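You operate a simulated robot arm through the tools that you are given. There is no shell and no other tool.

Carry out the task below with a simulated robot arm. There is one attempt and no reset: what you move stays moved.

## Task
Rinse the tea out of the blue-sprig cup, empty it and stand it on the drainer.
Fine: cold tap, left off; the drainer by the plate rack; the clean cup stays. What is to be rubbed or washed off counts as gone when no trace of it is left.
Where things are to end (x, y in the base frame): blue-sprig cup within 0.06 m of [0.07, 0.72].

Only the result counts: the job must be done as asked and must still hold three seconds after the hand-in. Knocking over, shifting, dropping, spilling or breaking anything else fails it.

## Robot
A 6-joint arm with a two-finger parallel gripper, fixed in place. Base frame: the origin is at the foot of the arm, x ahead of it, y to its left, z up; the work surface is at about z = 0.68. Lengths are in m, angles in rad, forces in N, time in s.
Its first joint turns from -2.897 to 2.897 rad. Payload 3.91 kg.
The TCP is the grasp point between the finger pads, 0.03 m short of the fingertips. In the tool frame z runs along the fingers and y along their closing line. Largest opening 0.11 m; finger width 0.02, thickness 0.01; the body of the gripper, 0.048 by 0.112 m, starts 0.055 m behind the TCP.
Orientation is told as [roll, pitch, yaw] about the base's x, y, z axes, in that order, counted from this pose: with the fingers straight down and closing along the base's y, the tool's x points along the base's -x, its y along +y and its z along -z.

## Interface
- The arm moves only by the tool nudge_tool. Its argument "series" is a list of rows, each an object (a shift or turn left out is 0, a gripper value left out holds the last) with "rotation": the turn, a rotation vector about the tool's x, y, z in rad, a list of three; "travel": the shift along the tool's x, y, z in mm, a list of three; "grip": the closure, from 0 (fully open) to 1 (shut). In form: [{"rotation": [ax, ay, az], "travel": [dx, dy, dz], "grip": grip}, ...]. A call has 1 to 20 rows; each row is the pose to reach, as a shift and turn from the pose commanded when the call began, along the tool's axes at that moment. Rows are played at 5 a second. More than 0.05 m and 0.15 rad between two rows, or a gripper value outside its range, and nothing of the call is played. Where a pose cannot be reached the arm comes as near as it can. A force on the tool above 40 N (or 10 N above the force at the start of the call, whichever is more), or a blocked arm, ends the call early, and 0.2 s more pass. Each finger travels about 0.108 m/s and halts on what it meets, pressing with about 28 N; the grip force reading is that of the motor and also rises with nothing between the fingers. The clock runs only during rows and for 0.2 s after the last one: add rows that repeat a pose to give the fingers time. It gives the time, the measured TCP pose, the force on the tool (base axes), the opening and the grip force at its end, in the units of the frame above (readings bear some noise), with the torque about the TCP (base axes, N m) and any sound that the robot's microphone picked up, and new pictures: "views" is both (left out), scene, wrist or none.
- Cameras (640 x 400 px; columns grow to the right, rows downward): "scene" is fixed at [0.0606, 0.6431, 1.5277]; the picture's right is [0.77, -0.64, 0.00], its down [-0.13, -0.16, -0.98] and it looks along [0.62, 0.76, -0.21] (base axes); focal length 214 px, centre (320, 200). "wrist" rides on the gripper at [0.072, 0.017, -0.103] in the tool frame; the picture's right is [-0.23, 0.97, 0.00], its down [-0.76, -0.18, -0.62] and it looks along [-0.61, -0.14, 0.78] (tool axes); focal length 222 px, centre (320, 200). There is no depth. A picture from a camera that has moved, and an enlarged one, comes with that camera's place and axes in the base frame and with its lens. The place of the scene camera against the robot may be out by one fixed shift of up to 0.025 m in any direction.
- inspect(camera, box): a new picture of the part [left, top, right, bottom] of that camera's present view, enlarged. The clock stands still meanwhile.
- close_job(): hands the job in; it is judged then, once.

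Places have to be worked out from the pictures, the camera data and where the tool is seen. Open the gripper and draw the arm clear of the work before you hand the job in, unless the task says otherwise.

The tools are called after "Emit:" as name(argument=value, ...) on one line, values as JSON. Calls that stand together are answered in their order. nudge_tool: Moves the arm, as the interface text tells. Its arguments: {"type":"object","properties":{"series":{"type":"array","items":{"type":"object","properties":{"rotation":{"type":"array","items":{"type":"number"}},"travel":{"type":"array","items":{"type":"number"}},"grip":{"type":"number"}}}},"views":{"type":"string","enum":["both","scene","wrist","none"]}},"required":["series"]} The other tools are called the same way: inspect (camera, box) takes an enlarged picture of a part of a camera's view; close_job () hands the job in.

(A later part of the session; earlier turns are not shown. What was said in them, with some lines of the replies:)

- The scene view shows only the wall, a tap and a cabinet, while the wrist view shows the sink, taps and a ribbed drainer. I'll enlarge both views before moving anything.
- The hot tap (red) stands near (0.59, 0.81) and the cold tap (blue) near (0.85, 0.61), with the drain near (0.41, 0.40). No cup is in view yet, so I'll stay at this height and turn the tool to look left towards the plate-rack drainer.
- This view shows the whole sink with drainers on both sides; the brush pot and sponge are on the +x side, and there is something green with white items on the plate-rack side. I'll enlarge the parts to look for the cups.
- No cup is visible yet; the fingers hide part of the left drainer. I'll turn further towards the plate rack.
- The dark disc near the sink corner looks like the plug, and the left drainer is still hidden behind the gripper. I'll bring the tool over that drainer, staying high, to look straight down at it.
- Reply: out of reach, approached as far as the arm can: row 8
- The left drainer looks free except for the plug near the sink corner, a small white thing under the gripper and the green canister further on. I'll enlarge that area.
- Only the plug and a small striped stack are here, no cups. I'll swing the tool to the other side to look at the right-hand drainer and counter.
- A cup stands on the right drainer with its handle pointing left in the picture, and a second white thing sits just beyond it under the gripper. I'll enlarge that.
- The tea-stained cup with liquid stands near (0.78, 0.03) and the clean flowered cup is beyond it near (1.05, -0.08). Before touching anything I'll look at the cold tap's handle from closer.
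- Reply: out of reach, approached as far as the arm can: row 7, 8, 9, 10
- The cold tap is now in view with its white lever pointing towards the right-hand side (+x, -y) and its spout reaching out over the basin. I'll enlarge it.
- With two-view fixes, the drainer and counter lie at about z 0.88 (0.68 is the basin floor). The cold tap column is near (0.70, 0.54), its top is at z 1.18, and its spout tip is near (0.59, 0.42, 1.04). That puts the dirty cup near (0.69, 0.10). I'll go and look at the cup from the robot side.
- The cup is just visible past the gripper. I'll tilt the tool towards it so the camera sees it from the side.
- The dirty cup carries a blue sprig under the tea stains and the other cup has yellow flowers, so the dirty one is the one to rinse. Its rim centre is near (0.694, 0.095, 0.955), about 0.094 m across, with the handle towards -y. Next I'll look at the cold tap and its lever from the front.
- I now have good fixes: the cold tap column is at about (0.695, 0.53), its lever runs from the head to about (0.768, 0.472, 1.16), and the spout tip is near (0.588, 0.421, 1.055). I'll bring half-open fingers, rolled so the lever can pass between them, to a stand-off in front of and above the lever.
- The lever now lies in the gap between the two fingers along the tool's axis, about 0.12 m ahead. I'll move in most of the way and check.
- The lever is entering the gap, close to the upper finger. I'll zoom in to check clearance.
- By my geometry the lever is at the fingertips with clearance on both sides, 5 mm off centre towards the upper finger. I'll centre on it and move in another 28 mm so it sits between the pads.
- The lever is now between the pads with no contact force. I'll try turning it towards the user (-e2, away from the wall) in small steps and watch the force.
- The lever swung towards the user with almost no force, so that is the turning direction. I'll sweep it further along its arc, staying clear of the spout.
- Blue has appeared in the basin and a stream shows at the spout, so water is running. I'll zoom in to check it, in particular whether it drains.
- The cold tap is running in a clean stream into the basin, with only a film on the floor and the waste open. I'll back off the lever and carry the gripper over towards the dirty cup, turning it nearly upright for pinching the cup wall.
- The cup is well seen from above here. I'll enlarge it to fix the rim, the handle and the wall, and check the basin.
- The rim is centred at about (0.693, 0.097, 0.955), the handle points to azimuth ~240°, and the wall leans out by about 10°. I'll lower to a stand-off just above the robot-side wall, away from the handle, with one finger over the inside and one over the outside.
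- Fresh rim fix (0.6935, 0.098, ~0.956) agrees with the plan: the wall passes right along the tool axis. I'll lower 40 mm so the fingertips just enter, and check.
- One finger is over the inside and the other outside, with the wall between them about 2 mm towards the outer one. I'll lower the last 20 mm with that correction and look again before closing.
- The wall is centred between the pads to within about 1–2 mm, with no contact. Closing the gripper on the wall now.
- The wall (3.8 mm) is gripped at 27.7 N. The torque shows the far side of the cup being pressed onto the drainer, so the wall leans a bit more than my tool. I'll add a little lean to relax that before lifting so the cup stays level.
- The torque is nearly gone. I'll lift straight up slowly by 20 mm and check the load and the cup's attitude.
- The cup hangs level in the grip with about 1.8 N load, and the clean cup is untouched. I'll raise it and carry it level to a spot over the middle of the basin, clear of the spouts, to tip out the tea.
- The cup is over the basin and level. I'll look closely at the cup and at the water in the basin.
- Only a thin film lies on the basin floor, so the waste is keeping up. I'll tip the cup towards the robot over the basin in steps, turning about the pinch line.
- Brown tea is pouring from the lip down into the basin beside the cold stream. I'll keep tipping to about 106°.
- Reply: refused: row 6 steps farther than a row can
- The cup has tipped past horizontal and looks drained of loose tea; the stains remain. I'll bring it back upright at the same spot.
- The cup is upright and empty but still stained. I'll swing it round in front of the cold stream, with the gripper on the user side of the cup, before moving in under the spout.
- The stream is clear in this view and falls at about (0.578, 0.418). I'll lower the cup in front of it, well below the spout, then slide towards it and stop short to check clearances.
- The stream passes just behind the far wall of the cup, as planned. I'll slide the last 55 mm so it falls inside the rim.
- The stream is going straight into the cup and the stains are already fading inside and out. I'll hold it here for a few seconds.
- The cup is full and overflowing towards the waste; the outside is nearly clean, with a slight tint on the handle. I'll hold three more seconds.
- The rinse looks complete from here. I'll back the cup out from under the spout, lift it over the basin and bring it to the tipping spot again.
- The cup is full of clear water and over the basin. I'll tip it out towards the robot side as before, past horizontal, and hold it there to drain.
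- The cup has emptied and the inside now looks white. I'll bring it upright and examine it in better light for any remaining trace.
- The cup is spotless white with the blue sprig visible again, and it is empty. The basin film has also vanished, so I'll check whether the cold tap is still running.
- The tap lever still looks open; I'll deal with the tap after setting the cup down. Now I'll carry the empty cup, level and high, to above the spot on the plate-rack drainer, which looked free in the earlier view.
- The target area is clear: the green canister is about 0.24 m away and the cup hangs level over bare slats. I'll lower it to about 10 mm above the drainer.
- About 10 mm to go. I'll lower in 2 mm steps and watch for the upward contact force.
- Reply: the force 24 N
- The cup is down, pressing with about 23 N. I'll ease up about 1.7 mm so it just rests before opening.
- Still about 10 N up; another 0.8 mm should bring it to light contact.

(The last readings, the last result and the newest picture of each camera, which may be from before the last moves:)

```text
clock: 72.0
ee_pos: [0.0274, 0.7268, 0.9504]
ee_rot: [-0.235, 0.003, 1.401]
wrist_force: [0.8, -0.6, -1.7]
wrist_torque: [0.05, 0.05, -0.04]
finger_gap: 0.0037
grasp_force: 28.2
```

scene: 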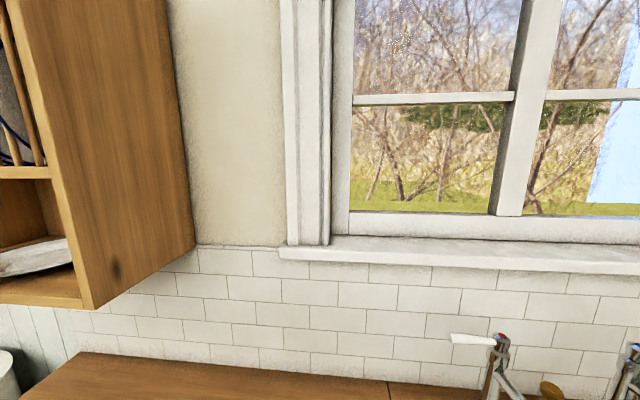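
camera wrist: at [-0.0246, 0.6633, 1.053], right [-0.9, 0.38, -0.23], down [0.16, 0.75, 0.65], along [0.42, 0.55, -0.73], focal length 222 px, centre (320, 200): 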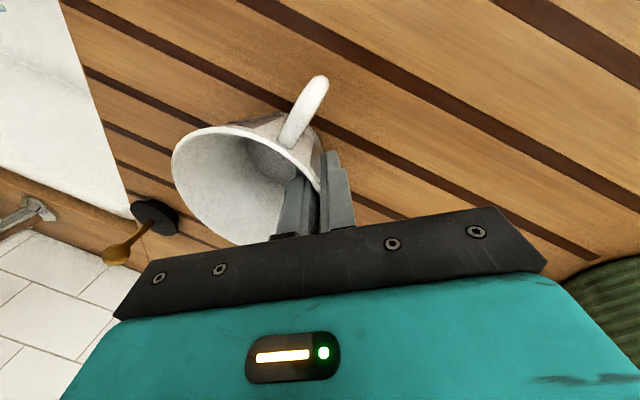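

Now it is at light contact (only the cup's own weight). I'll settle 0.4 mm and open the fingers to a moderate gap.

Emit:
nudge_tool(series=[{"travel": [0, 0.1, 0.4]}, {"travel": [0, 0.1, 0.4], "grip": 0.93}, {"travel": [0, 0.1, 0.4], "grip": 0.8}, {"travel": [0, 0.1, 0.4], "grip": 0.65}, {"travel": [0, 0.1, 0.4], "grip": 0.52}, {"travel": [0, 0.1, 0.4], "grip": 0.52}], views="wrist")

Emit:
inspect(camera="wrist", box=[140, 50, 400, 250])

```text
clock: 73.4
ee_pos: [0.027, 0.7277, 0.951]
ee_rot: [-0.234, -0.001, 1.4]
wrist_force: [0.5, 0.4, 0.1]
wrist_torque: [0.02, 0.01, -0.01]
finger_gap: 0.053
grasp_force: 0.0
camera wrist: at [-0.025, 0.6626, 1.0466], right [-0.9, 0.38, -0.23], down [0.16, 0.75, 0.65], along [0.42, 0.54, -0.73], focal length 222 px, centre (320, 200)
```

wrist: 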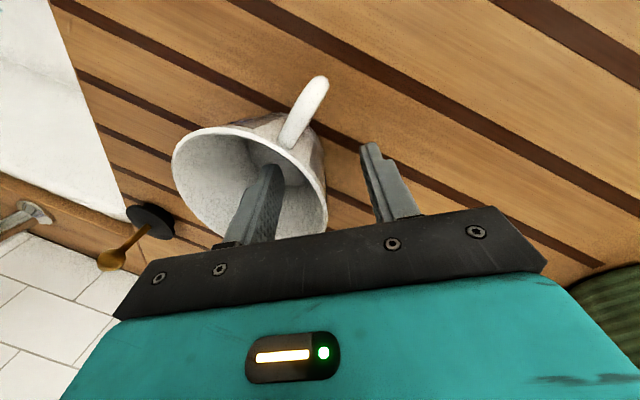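

```text
2.00 times, centred on (270, 150) of wrist
camera zoom: at [-0.025, 0.6626, 1.0466], right [-0.9, 0.38, -0.23], down [0.16, 0.75, 0.65], along [0.42, 0.54, -0.73], focal length 444 px, centre (420, 300)
```

zoom: 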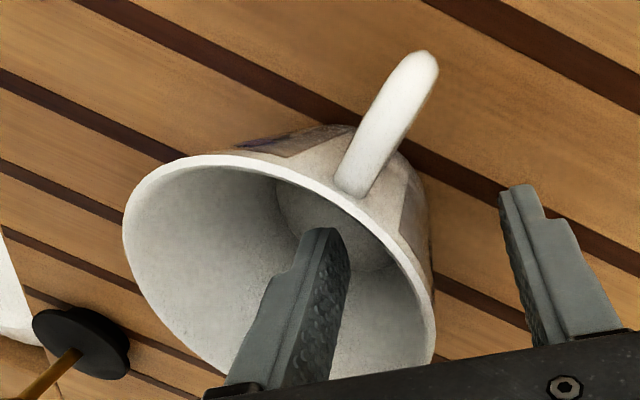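

The cup stands on its own, clean inside where the pads held it. I'll withdraw the fingers straight out along the tool axis.

Emit:
nudge_tool(series=[{"travel": [0, 0, -15]}, {"travel": [0, 0, -35]}, {"travel": [0, 0, -65]}, {"travel": [0, 0, -100]}, {"travel": [0, 0, -140]}, {"travel": [0, 0, -180]}], views="wrist")

Emit:
inspect(camera="wrist", box=[200, 0, 400, 160])

```text
clock: 74.8
ee_pos: [-0.0149, 0.7355, 1.1253]
ee_rot: [-0.234, 0.0, 1.402]
wrist_force: [0.0, -0.1, -0.5]
wrist_torque: [-0.01, 0.0, 0.01]
finger_gap: 0.0529
grasp_force: 0.1
camera wrist: at [-0.066, 0.67, 1.2218], right [-0.9, 0.38, -0.23], down [0.16, 0.75, 0.65], along [0.42, 0.54, -0.73], focal length 222 px, centre (320, 200)
```

wrist: 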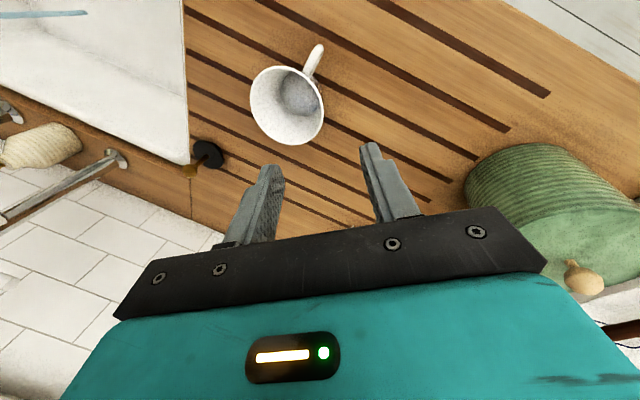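

```text
2.50 times, centred on (300, 80) of wrist
camera zoom: at [-0.066, 0.67, 1.2218], right [-0.9, 0.38, -0.23], down [0.16, 0.75, 0.65], along [0.42, 0.54, -0.73], focal length 555 px, centre (370, 500)
```

zoom: 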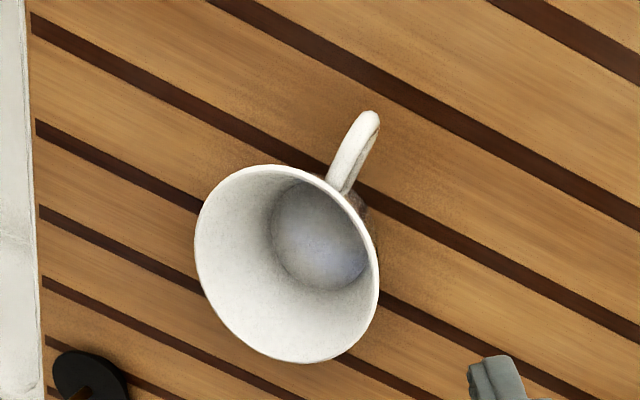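

The cup stands clean and empty at about (0.067, 0.715), right on target, and the stream is still running. I'll go back round, clear of the hot tap, to the front of the cold tap to shut it off.

Emit:
nudge_tool(series=[{"travel": [20.9, -35, -2.5], "rotation": [0.0326, -0.0223, -0.0402], "grip": 0.62}, {"travel": [41.7, -69.9, -5], "rotation": [0.0652, -0.0446, -0.0803]}, {"travel": [62.6, -104.9, -7.5], "rotation": [0.0978, -0.0669, -0.1205]}, {"travel": [83.4, -139.8, -10], "rotation": [0.1304, -0.0892, -0.1606]}, {"travel": [104.3, -174.8, -12.6], "rotation": [0.163, -0.1115, -0.2008]}, {"travel": [125.1, -209.7, -15.1], "rotation": [0.1956, -0.1338, -0.2409]}, {"travel": [146, -244.7, -17.6], "rotation": [0.2282, -0.1561, -0.2811]}, {"travel": [166.8, -279.6, -20.1], "rotation": [0.2609, -0.1784, -0.3212]}, {"travel": [187.7, -314.6, -22.6], "rotation": [0.2935, -0.2007, -0.3614]}, {"travel": [203.5, -353, -15.8], "rotation": [0.3261, -0.223, -0.4015]}, {"travel": [219.4, -391.4, -9], "rotation": [0.3587, -0.2453, -0.4417]}, {"travel": [235.2, -429.8, -2.2], "rotation": [0.3913, -0.2676, -0.4818]}, {"travel": [251, -468.1, 4.6], "rotation": [0.4239, -0.2899, -0.522]}, {"travel": [266.8, -506.5, 11.3], "rotation": [0.4565, -0.3122, -0.5621]}, {"travel": [282.7, -544.9, 18.1], "rotation": [0.4891, -0.3345, -0.6023]}, {"travel": [298.5, -583.3, 24.9], "rotation": [0.5217, -0.3568, -0.6424]}], views="both")

```text
clock: 78.2
ee_pos: [0.5011, 0.3439, 1.2376]
ee_rot: [-0.781, -0.001, 2.128]
wrist_force: [0.4, 0.1, 0.7]
wrist_torque: [0.02, -0.01, 0.0]
finger_gap: 0.0419
grasp_force: 0.1
camera wrist: at [0.4678, 0.2369, 1.2986], right [-0.71, -0.17, -0.69], down [-0.67, 0.48, 0.57], along [0.23, 0.86, -0.46], focal length 222 px, centre (320, 200)
```

scene: 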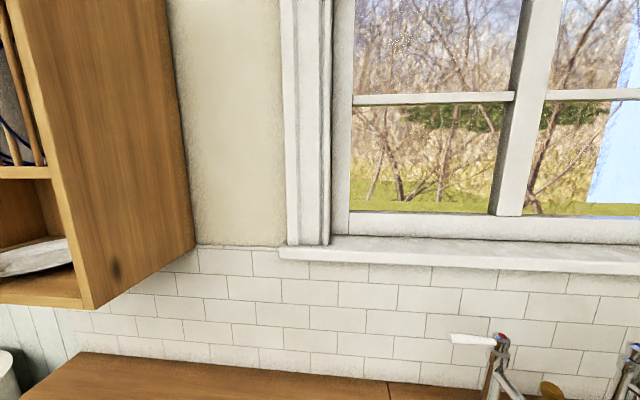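
wrist: 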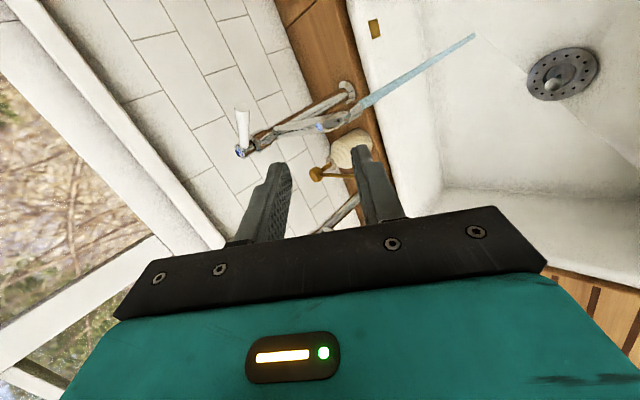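

The stream is still running, and the cold lever can be seen. I'll zoom to get its present angle.

Emit:
inspect(camera="wrist", box=[200, 60, 400, 220])

```text
2.50 times, centred on (300, 140) of wrist
camera zoom: at [0.4678, 0.2369, 1.2986], right [-0.71, -0.17, -0.69], down [-0.67, 0.48, 0.57], along [0.23, 0.86, -0.46], focal length 555 px, centre (370, 350)
```

zoom: 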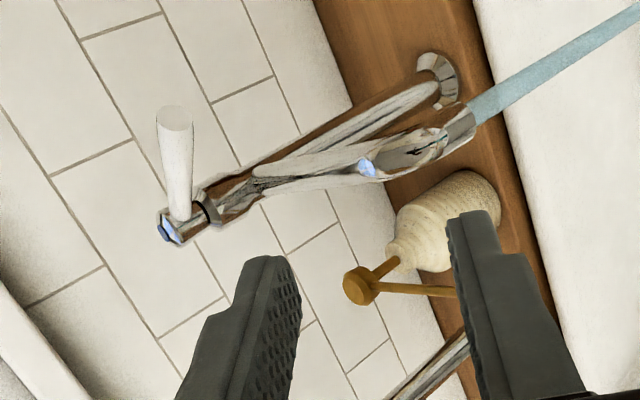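

The lever now sits at about azimuth -88° (column at (0.694, 0.530), tip near (0.698, 0.454)). I'll line the half-open fingers up on its middle and advance most of the way.

Emit:
nudge_tool(series=[{"travel": [-2.2, -27.9, 25.4], "grip": 0.55}, {"travel": [-4.4, -55.8, 50.7]}, {"travel": [-6.6, -83.6, 76.1]}, {"travel": [-8.8, -111.5, 101.4]}, {"travel": [-8.8, -111.5, 126.4]}, {"travel": [-8.8, -111.5, 151.4]}, {"travel": [-8.8, -111.5, 171.4]}], views="wrist")

Emit:
inspect(camera="wrist", box=[210, 90, 450, 250])

```text
clock: 79.8
ee_pos: [0.6657, 0.4562, 1.1943]
ee_rot: [-0.781, 0.001, 2.128]
wrist_force: [0.6, -0.3, 1.0]
wrist_torque: [0.02, -0.01, -0.01]
finger_gap: 0.0497
grasp_force: 0.1
camera wrist: at [0.6329, 0.3497, 1.2544], right [-0.71, -0.17, -0.69], down [-0.67, 0.48, 0.57], along [0.23, 0.86, -0.46], focal length 222 px, centre (320, 200)
```

wrist: 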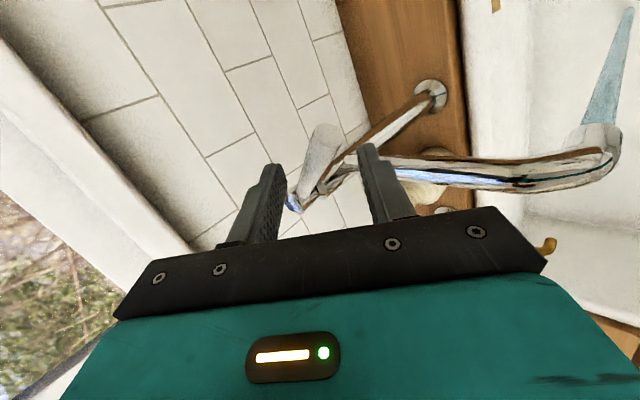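

```text
2.50 times, centred on (330, 170) of wrist
camera zoom: at [0.6329, 0.3497, 1.2544], right [-0.71, -0.17, -0.69], down [-0.67, 0.48, 0.57], along [0.23, 0.86, -0.46], focal length 555 px, centre (295, 275)
```

zoom: 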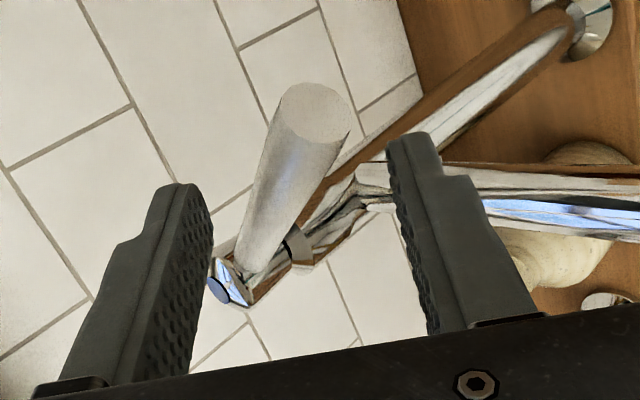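

The lever lies between the two fingers with a few millimetres on each side. I'll centre slightly and move in the remaining distance.

Emit:
nudge_tool(series=[{"travel": [0, 3, 10]}, {"travel": [0, 3, 20]}, {"travel": [0, 3, 30]}, {"travel": [0, 3, 37]}], views="wrist")

Emit:
inspect(camera="wrist", box=[210, 90, 450, 250])

```text
clock: 80.8
ee_pos: [0.6862, 0.4693, 1.1653]
ee_rot: [-0.78, 0.001, 2.128]
wrist_force: [0.5, 0.0, 0.2]
wrist_torque: [-0.01, -0.03, -0.02]
finger_gap: 0.0494
grasp_force: 0.1
camera wrist: at [0.6525, 0.3624, 1.2257], right [-0.71, -0.17, -0.68], down [-0.67, 0.48, 0.57], along [0.23, 0.86, -0.46], focal length 222 px, centre (320, 200)
```

wrist: 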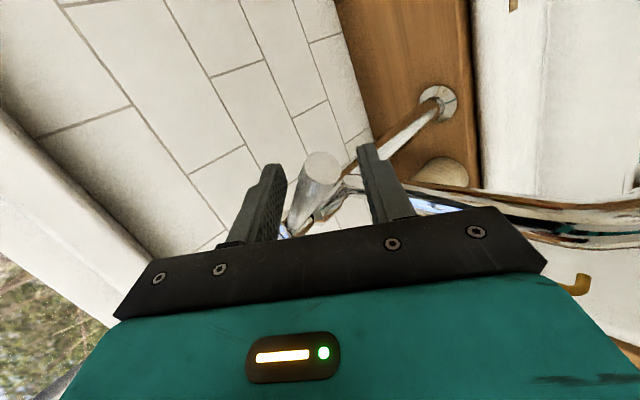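

```text
2.50 times, centred on (330, 170) of wrist
camera zoom: at [0.6525, 0.3624, 1.2257], right [-0.71, -0.17, -0.68], down [-0.67, 0.48, 0.57], along [0.23, 0.86, -0.46], focal length 555 px, centre (295, 275)
```

zoom: 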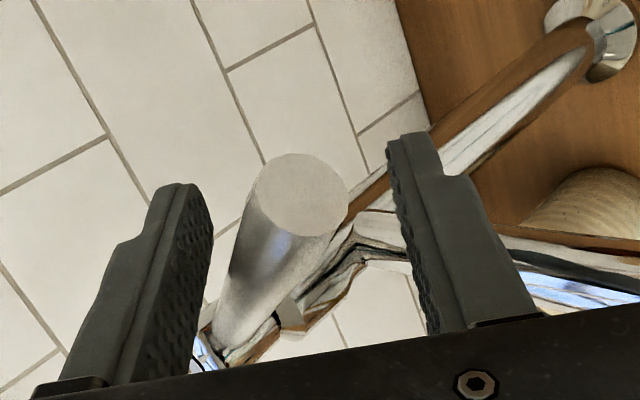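

The lever sits between the pads. I'll narrow the gap a little and sweep the lever back along its arc towards its closed (right-hand) position.

Emit:
nudge_tool(series=[{"travel": [0, 0, 0], "grip": 0.68}, {"travel": [1.7, -6.7, 6.7]}, {"travel": [3.4, -13.4, 13.3]}, {"travel": [7.3, -20.2, 20.1]}, {"travel": [11.2, -27.1, 26.9]}, {"travel": [11.8, -32.7, 32.4]}, {"travel": [12.3, -38.3, 37.9]}, {"travel": [11.6, -42, 41.5]}, {"travel": [10.9, -45.6, 45.2]}], views="both")

Emit:
inspect(camera="wrist", box=[210, 90, 450, 250])

```text
clock: 82.8
ee_pos: [0.7453, 0.4932, 1.1645]
ee_rot: [-0.78, -0.001, 2.127]
wrist_force: [0.3, 0.4, -1.1]
wrist_torque: [-0.02, -0.05, 0.0]
finger_gap: 0.0357
grasp_force: 0.5
camera wrist: at [0.7129, 0.3873, 1.2252], right [-0.71, -0.17, -0.68], down [-0.67, 0.48, 0.57], along [0.23, 0.86, -0.46], focal length 222 px, centre (320, 200)
```

scene: 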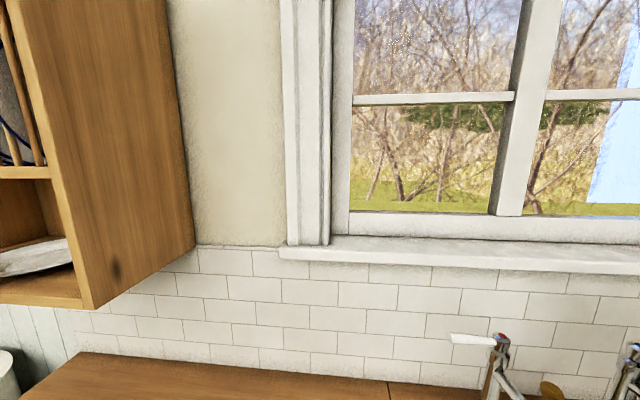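
wrist: 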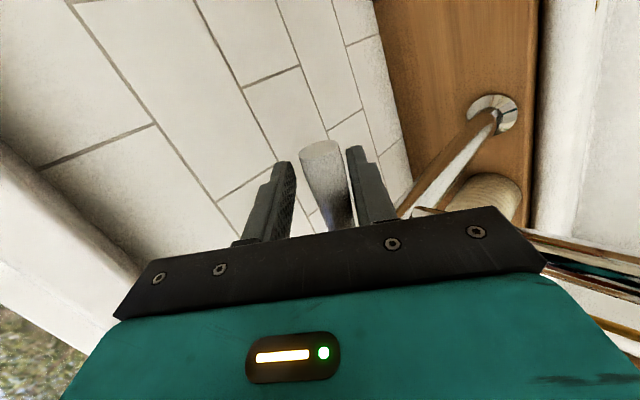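

```text
2.50 times, centred on (330, 170) of wrist
camera zoom: at [0.7129, 0.3873, 1.2252], right [-0.71, -0.17, -0.68], down [-0.67, 0.48, 0.57], along [0.23, 0.86, -0.46], focal length 555 px, centre (295, 275)
```

zoom: 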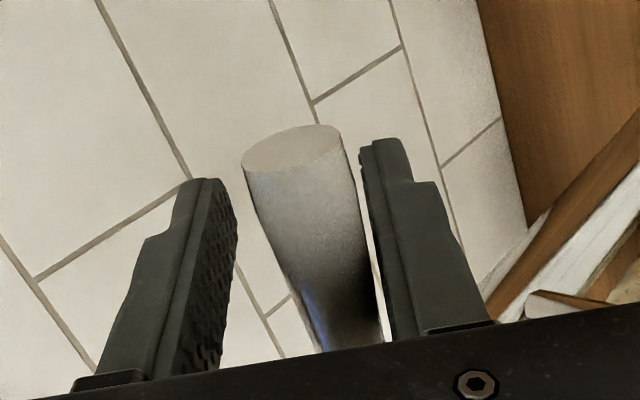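

The lever followed with negligible force. I'll compare the lever with its original closed look in the scene camera.

Emit:
inspect(camera="scene", box=[540, 310, 640, 400])

```text
4.44 times, centred on (590, 355) of scene
camera zoom: at [0.0606, 0.6431, 1.5277], right [0.77, -0.64, 0.0], down [-0.13, -0.16, -0.98], along [0.62, 0.76, -0.21], focal length 953 px, centre (-880, -489)
```

zoom: 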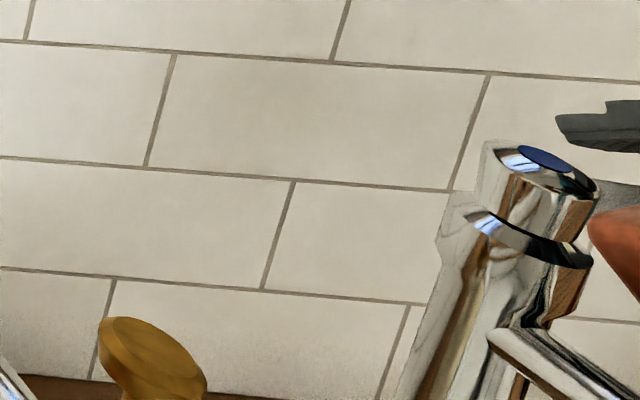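

By triangulation the lever is about 11° short of its original closed direction. I'll push on in small steps until it meets its stop.

Emit:
nudge_tool(series=[{"travel": [-2, -4.7, 4.7]}, {"travel": [-4.1, -9.4, 9.3]}, {"travel": [-5.4, -11.3, 11.2]}, {"travel": [-6.7, -13.2, 13.1]}], views="wrist")

Emit:
inspect(camera="wrist", box=[210, 90, 450, 250])

```text
clock: 83.8
ee_pos: [0.7588, 0.5075, 1.1645]
ee_rot: [-0.781, 0.0, 2.126]
wrist_force: [-16.8, -26.5, -14.1]
wrist_torque: [0.1, -0.41, 0.76]
finger_gap: 0.0503
grasp_force: 14.3
camera wrist: at [0.725, 0.4005, 1.2259], right [-0.71, -0.17, -0.68], down [-0.67, 0.48, 0.57], along [0.23, 0.86, -0.46], focal length 222 px, centre (320, 200)
```

wrist: 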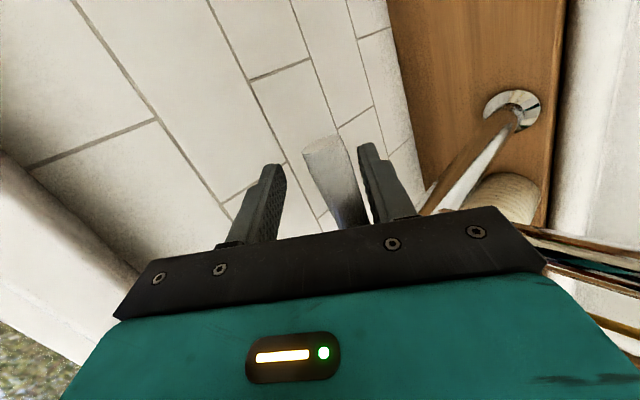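

```text
2.50 times, centred on (330, 170) of wrist
camera zoom: at [0.725, 0.4005, 1.2259], right [-0.71, -0.17, -0.68], down [-0.67, 0.48, 0.57], along [0.23, 0.86, -0.46], focal length 555 px, centre (295, 275)
```

zoom: 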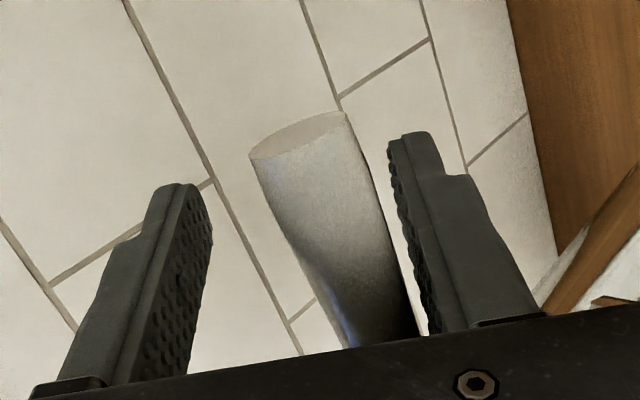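

The force rose to about 34 N and the finger was pushed aside, so the lever is at its closed stop. I'll ease off, open the fingers a little so nothing drags the lever, and withdraw along the tool axis.

Emit:
nudge_tool(series=[{"travel": [2.6, 4, -4]}, {"travel": [4, 6.5, -6.5], "grip": 0.5}, {"travel": [4, 6.5, -6.5], "grip": 0.5}, {"travel": [4, 6.5, -25]}, {"travel": [4, 6.5, -50]}, {"travel": [4, 6.5, -80]}, {"travel": [4, 6.5, -110]}], views="both")

Emit:
inspect(camera="scene", box=[540, 310, 640, 400])

Emit:
inspect(camera="wrist", box=[270, 0, 640, 230])

```text
clock: 85.4
ee_pos: [0.6904, 0.4617, 1.2367]
ee_rot: [-0.779, 0.0, 2.128]
wrist_force: [0.7, -0.2, -0.4]
wrist_torque: [-0.01, -0.03, -0.03]
finger_gap: 0.0549
grasp_force: 0.0
camera wrist: at [0.6573, 0.3553, 1.2981], right [-0.71, -0.17, -0.68], down [-0.67, 0.48, 0.57], along [0.23, 0.86, -0.46], focal length 222 px, centre (320, 200)
```

scene: 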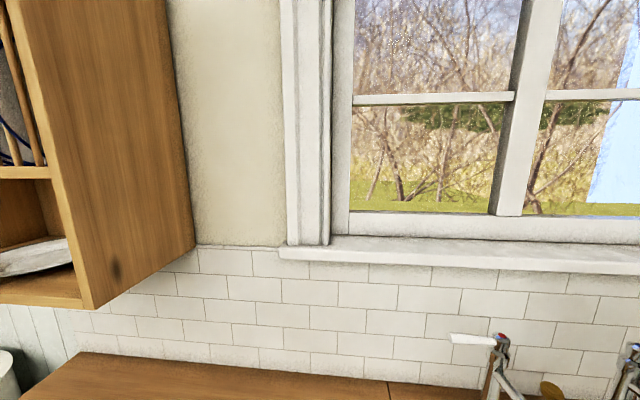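
wrist: 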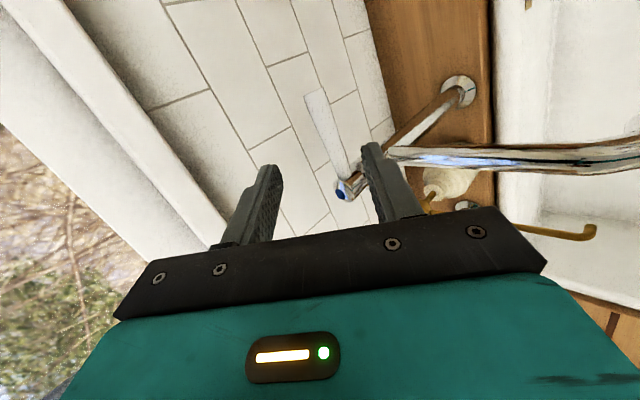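

```text
4.44 times, centred on (590, 355) of scene
camera zoom: at [0.0606, 0.6431, 1.5277], right [0.77, -0.64, 0.0], down [-0.13, -0.16, -0.98], along [0.62, 0.76, -0.21], focal length 953 px, centre (-880, -489)
```

zoom: 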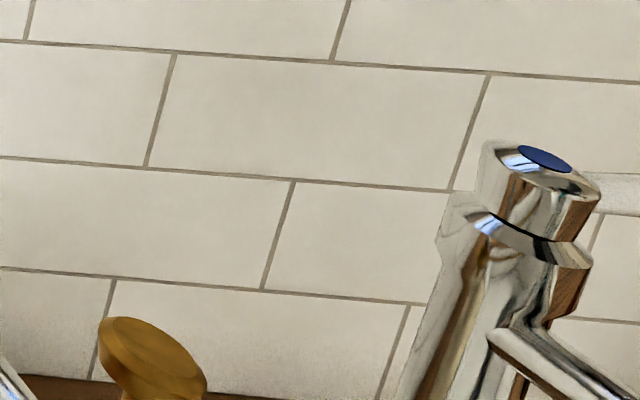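

```text
1.73 times, centred on (455, 115) of wrist
camera zoom: at [0.6573, 0.3553, 1.2981], right [-0.71, -0.17, -0.68], down [-0.67, 0.48, 0.57], along [0.23, 0.86, -0.46], focal length 384 px, centre (86, 347)
```

zoom: 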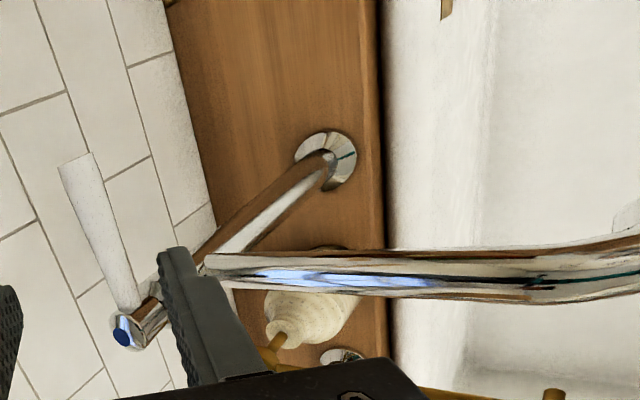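

The lever is back in its original closed position in the scene view. I'll back away to where the spout and basin can be seen and confirm there is no flow.

Emit:
nudge_tool(series=[{"travel": [0, 31.7, -31.4]}, {"travel": [0, 63.3, -62.8]}, {"travel": [0, 95, -94.2]}, {"travel": [0, 126.6, -125.6]}, {"travel": [0, 158.3, -157], "grip": 0.3}], views="wrist")

Emit:
inspect(camera="wrist", box=[200, 0, 640, 220])

```text
clock: 86.6
ee_pos: [0.5011, 0.345, 1.2366]
ee_rot: [-0.779, -0.001, 2.128]
wrist_force: [0.5, 1.0, -0.8]
wrist_torque: [-0.03, 0.0, -0.01]
finger_gap: 0.0772
grasp_force: 0.0
camera wrist: at [0.4682, 0.2388, 1.2981], right [-0.71, -0.17, -0.68], down [-0.67, 0.48, 0.57], along [0.23, 0.86, -0.46], focal length 222 px, centre (320, 200)
```

wrist: 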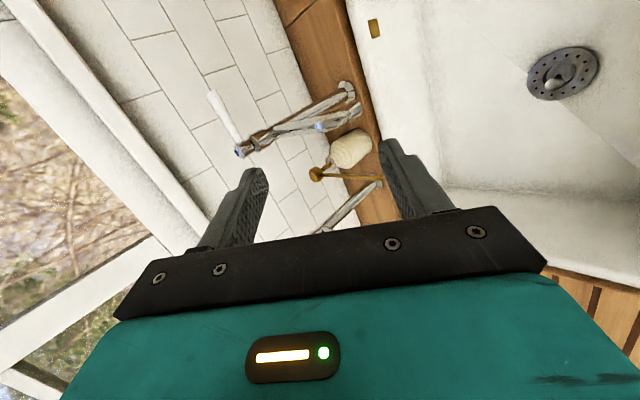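

```text
1.45 times, centred on (420, 110) of wrist
camera zoom: at [0.4682, 0.2388, 1.2981], right [-0.71, -0.17, -0.68], down [-0.67, 0.48, 0.57], along [0.23, 0.86, -0.46], focal length 323 px, centre (174, 331)
```

zoom: 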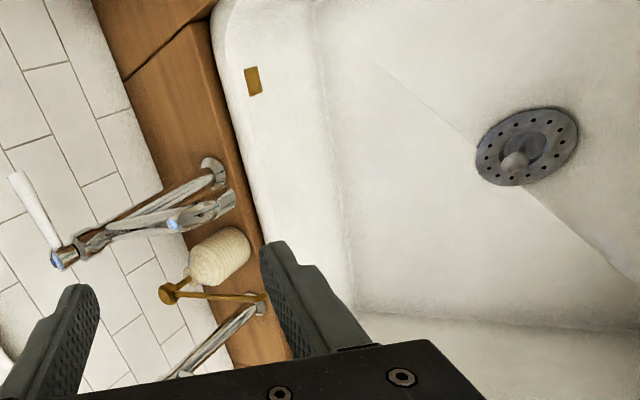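

The tap is off and the basin is empty. I'll open the gripper fully and move up and back, turning upright, to take a last look at the cup on the drainer.

Emit:
nudge_tool(series=[{"travel": [-37.5, 5.1, -10.2], "rotation": [-0.0867, 0, 0], "grip": 0}, {"travel": [-75, 10.2, -20.4], "rotation": [-0.1733, 0, 0]}, {"travel": [-112.5, 15.3, -30.6], "rotation": [-0.26, 0, 0]}, {"travel": [-150, 20.4, -40.8], "rotation": [-0.3467, 0, 0]}, {"travel": [-187.6, 25.4, -51], "rotation": [-0.4333, 0, 0]}, {"travel": [-225.1, 30.5, -61.2], "rotation": [-0.52, 0, 0]}, {"travel": [-262.6, 35.6, -71.4], "rotation": [-0.6067, 0, 0]}, {"travel": [-300.1, 40.7, -81.6], "rotation": [-0.6933, 0, 0]}, {"travel": [-337.6, 45.8, -91.8], "rotation": [-0.78, 0, 0]}], views="wrist")

Emit:
inspect(camera="wrist", box=[240, 60, 480, 220])

```text
clock: 88.6
ee_pos: [0.2384, 0.5802, 1.2713]
ee_rot: [0.001, 0.0, 2.128]
wrist_force: [-0.7, -1.1, 0.2]
wrist_torque: [0.07, 0.03, -0.02]
finger_gap: 0.11
grasp_force: 0.1
camera wrist: at [0.2635, 0.5093, 1.3748], right [-0.95, -0.32, 0.0], down [-0.25, 0.74, 0.62], along [-0.2, 0.59, -0.78], focal length 222 px, centre (320, 200)
```

wrist: 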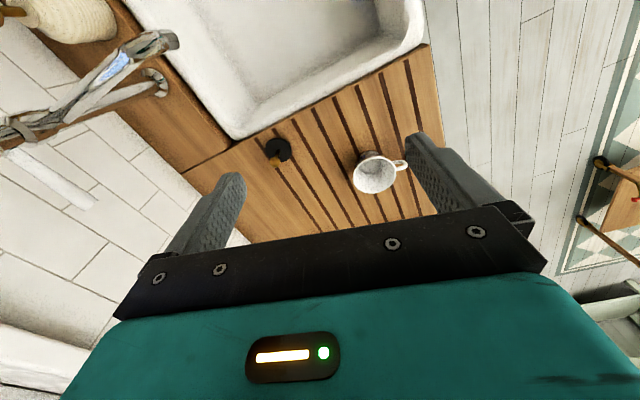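

```text
2.50 times, centred on (360, 140) of wrist
camera zoom: at [0.2635, 0.5093, 1.3748], right [-0.95, -0.32, 0.0], down [-0.25, 0.74, 0.62], along [-0.2, 0.59, -0.78], focal length 555 px, centre (220, 350)
```

zoom: 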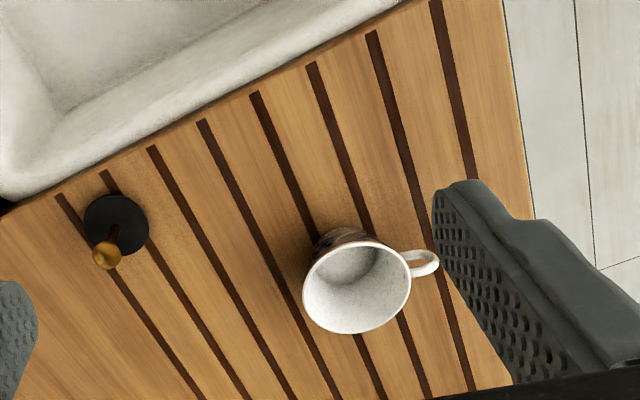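

The cup stands at about (0.063, 0.72), inside the allowed circle, with the plug undisturbed. To be sure no stain remains on the outside, I'll look at its flank from a lower angle without going near it.

Emit:
nudge_tool(series=[{"travel": [-4, 25.2, 12.6], "rotation": [0.0318, -0.094, 0.0774]}, {"travel": [-7.9, 50.5, 25.2], "rotation": [0.0636, -0.1879, 0.1548]}, {"travel": [-11.8, 75.7, 37.9], "rotation": [0.0954, -0.2818, 0.2321]}, {"travel": [-15.8, 101, 50.5], "rotation": [0.1272, -0.3758, 0.3095]}, {"travel": [-19.8, 126.2, 63.1], "rotation": [0.159, -0.4698, 0.3869]}, {"travel": [-23.7, 151.4, 75.8], "rotation": [0.1908, -0.5637, 0.4642]}, {"travel": [-27.6, 176.7, 88.4], "rotation": [0.2226, -0.6576, 0.5416]}, {"travel": [-31.6, 201.9, 101], "rotation": [0.2544, -0.7516, 0.619]}], views="wrist")

Emit:
inspect(camera="wrist", box=[240, 0, 400, 160])

```text
clock: 90.4
ee_pos: [0.0517, 0.5, 1.1697]
ee_rot: [0.003, -0.783, 1.472]
wrist_force: [0.1, -0.3, -0.6]
wrist_torque: [0.02, 0.0, -0.01]
finger_gap: 0.1102
grasp_force: 0.1
camera wrist: at [0.024, 0.378, 1.1914], right [-0.95, 0.26, 0.16], down [0.19, 0.08, 0.98], along [0.24, 0.96, -0.13], focal length 222 px, centre (320, 200)
```

wrist: 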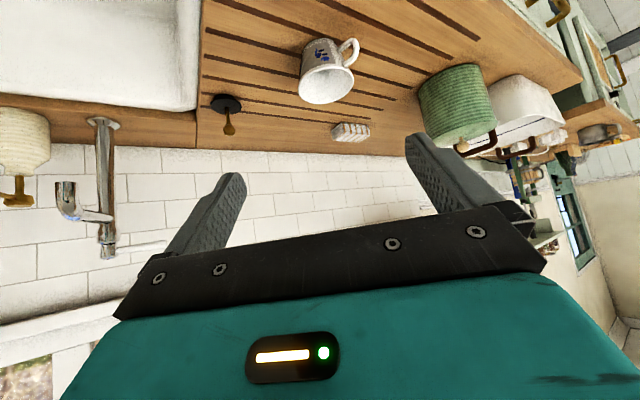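

```text
2.50 times, centred on (320, 80) of wrist
camera zoom: at [0.024, 0.378, 1.1914], right [-0.95, 0.26, 0.16], down [0.19, 0.08, 0.98], along [0.24, 0.96, -0.13], focal length 555 px, centre (320, 500)
```

zoom: 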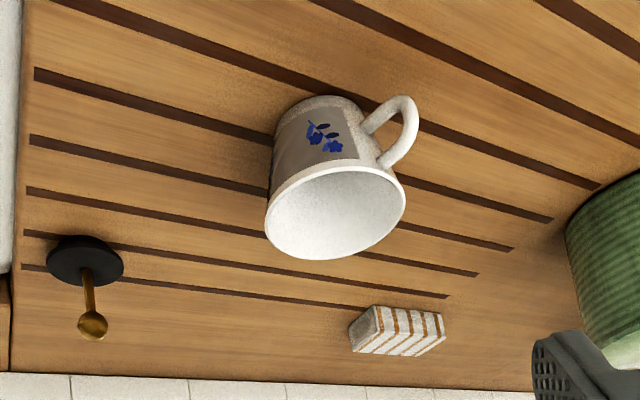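

The cup is clean all round with its blue sprig bright, standing upright and empty. I'll draw the arm away from the drainer back to its upright starting area with the gripper open.

Emit:
nudge_tool(series=[{"travel": [-1.8, -37.6, -15.5], "rotation": [0, 0.0867, 0]}, {"travel": [-3.5, -75.2, -31], "rotation": [0, 0.1733, 0]}, {"travel": [-5.3, -112.7, -46.5], "rotation": [0, 0.26, 0]}, {"travel": [-7, -150.3, -62], "rotation": [0, 0.3467, 0]}, {"travel": [-8.8, -187.9, -77.4], "rotation": [0, 0.4333, 0]}, {"travel": [-10.5, -225.5, -92.9], "rotation": [0, 0.52, 0]}, {"travel": [-12.3, -263, -108.4], "rotation": [0, 0.6067, 0]}, {"travel": [-14, -300.6, -123.9], "rotation": [0, 0.6933, 0]}, {"travel": [-15.8, -338.2, -139.4], "rotation": [0, 0.78, 0]}], views="both")

```text
clock: 92.4
ee_pos: [0.3804, 0.3795, 1.281]
ee_rot: [0.001, 0.001, 1.474]
wrist_force: [-0.2, -0.6, 0.4]
wrist_torque: [0.03, -0.04, -0.02]
finger_gap: 0.1101
grasp_force: 0.1
camera wrist: at [0.3576, 0.3088, 1.3833], right [-0.95, 0.32, 0.0], down [0.25, 0.74, 0.62], along [0.2, 0.59, -0.78], focal length 222 px, centre (320, 200)
```

scene: 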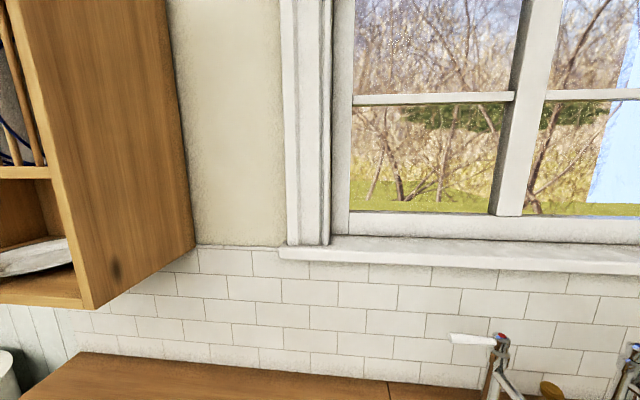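
wrist: 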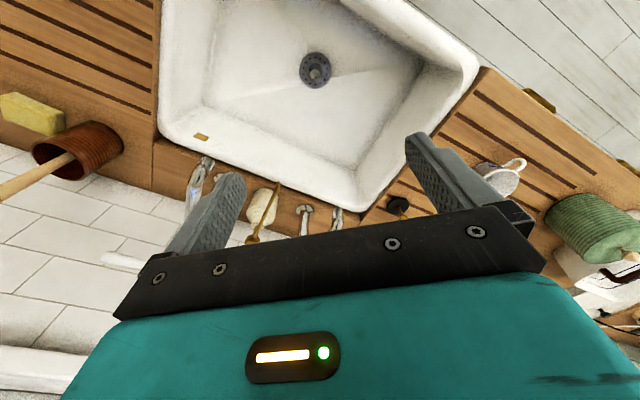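

The tap is off, the basin is dry and the blue-sprig cup is clean and empty on the plate-rack drainer. The clean cup, plug and other items are where they were, the gripper is open and the arm is clear. I'm handing the job in.

Emit:
close_job()

```text
The job is handed in.
```

The blue-sprig cup has been rinsed, emptied and stood on the drainer by the plate rack, at about (0.063, 0.72). That is within the 0.06 m allowed. I have handed the job in, but no verdict came back.

- **Rinse:** I poured the tea into the basin, filled the cup under the cold tap until it overflowed, then tipped the water out. Afterwards I saw no trace of tea inside or on the outside I could view.
- **Cold tap:** I turned it back to its closed stop. No water was running and the basin was empty.
- **Other items:** I never touched the clean cup, and I saw no sign that anything else had moved or that anything had spilled outside the basin.
- **Arm:** I opened the gripper and drew the arm back clear of the work.
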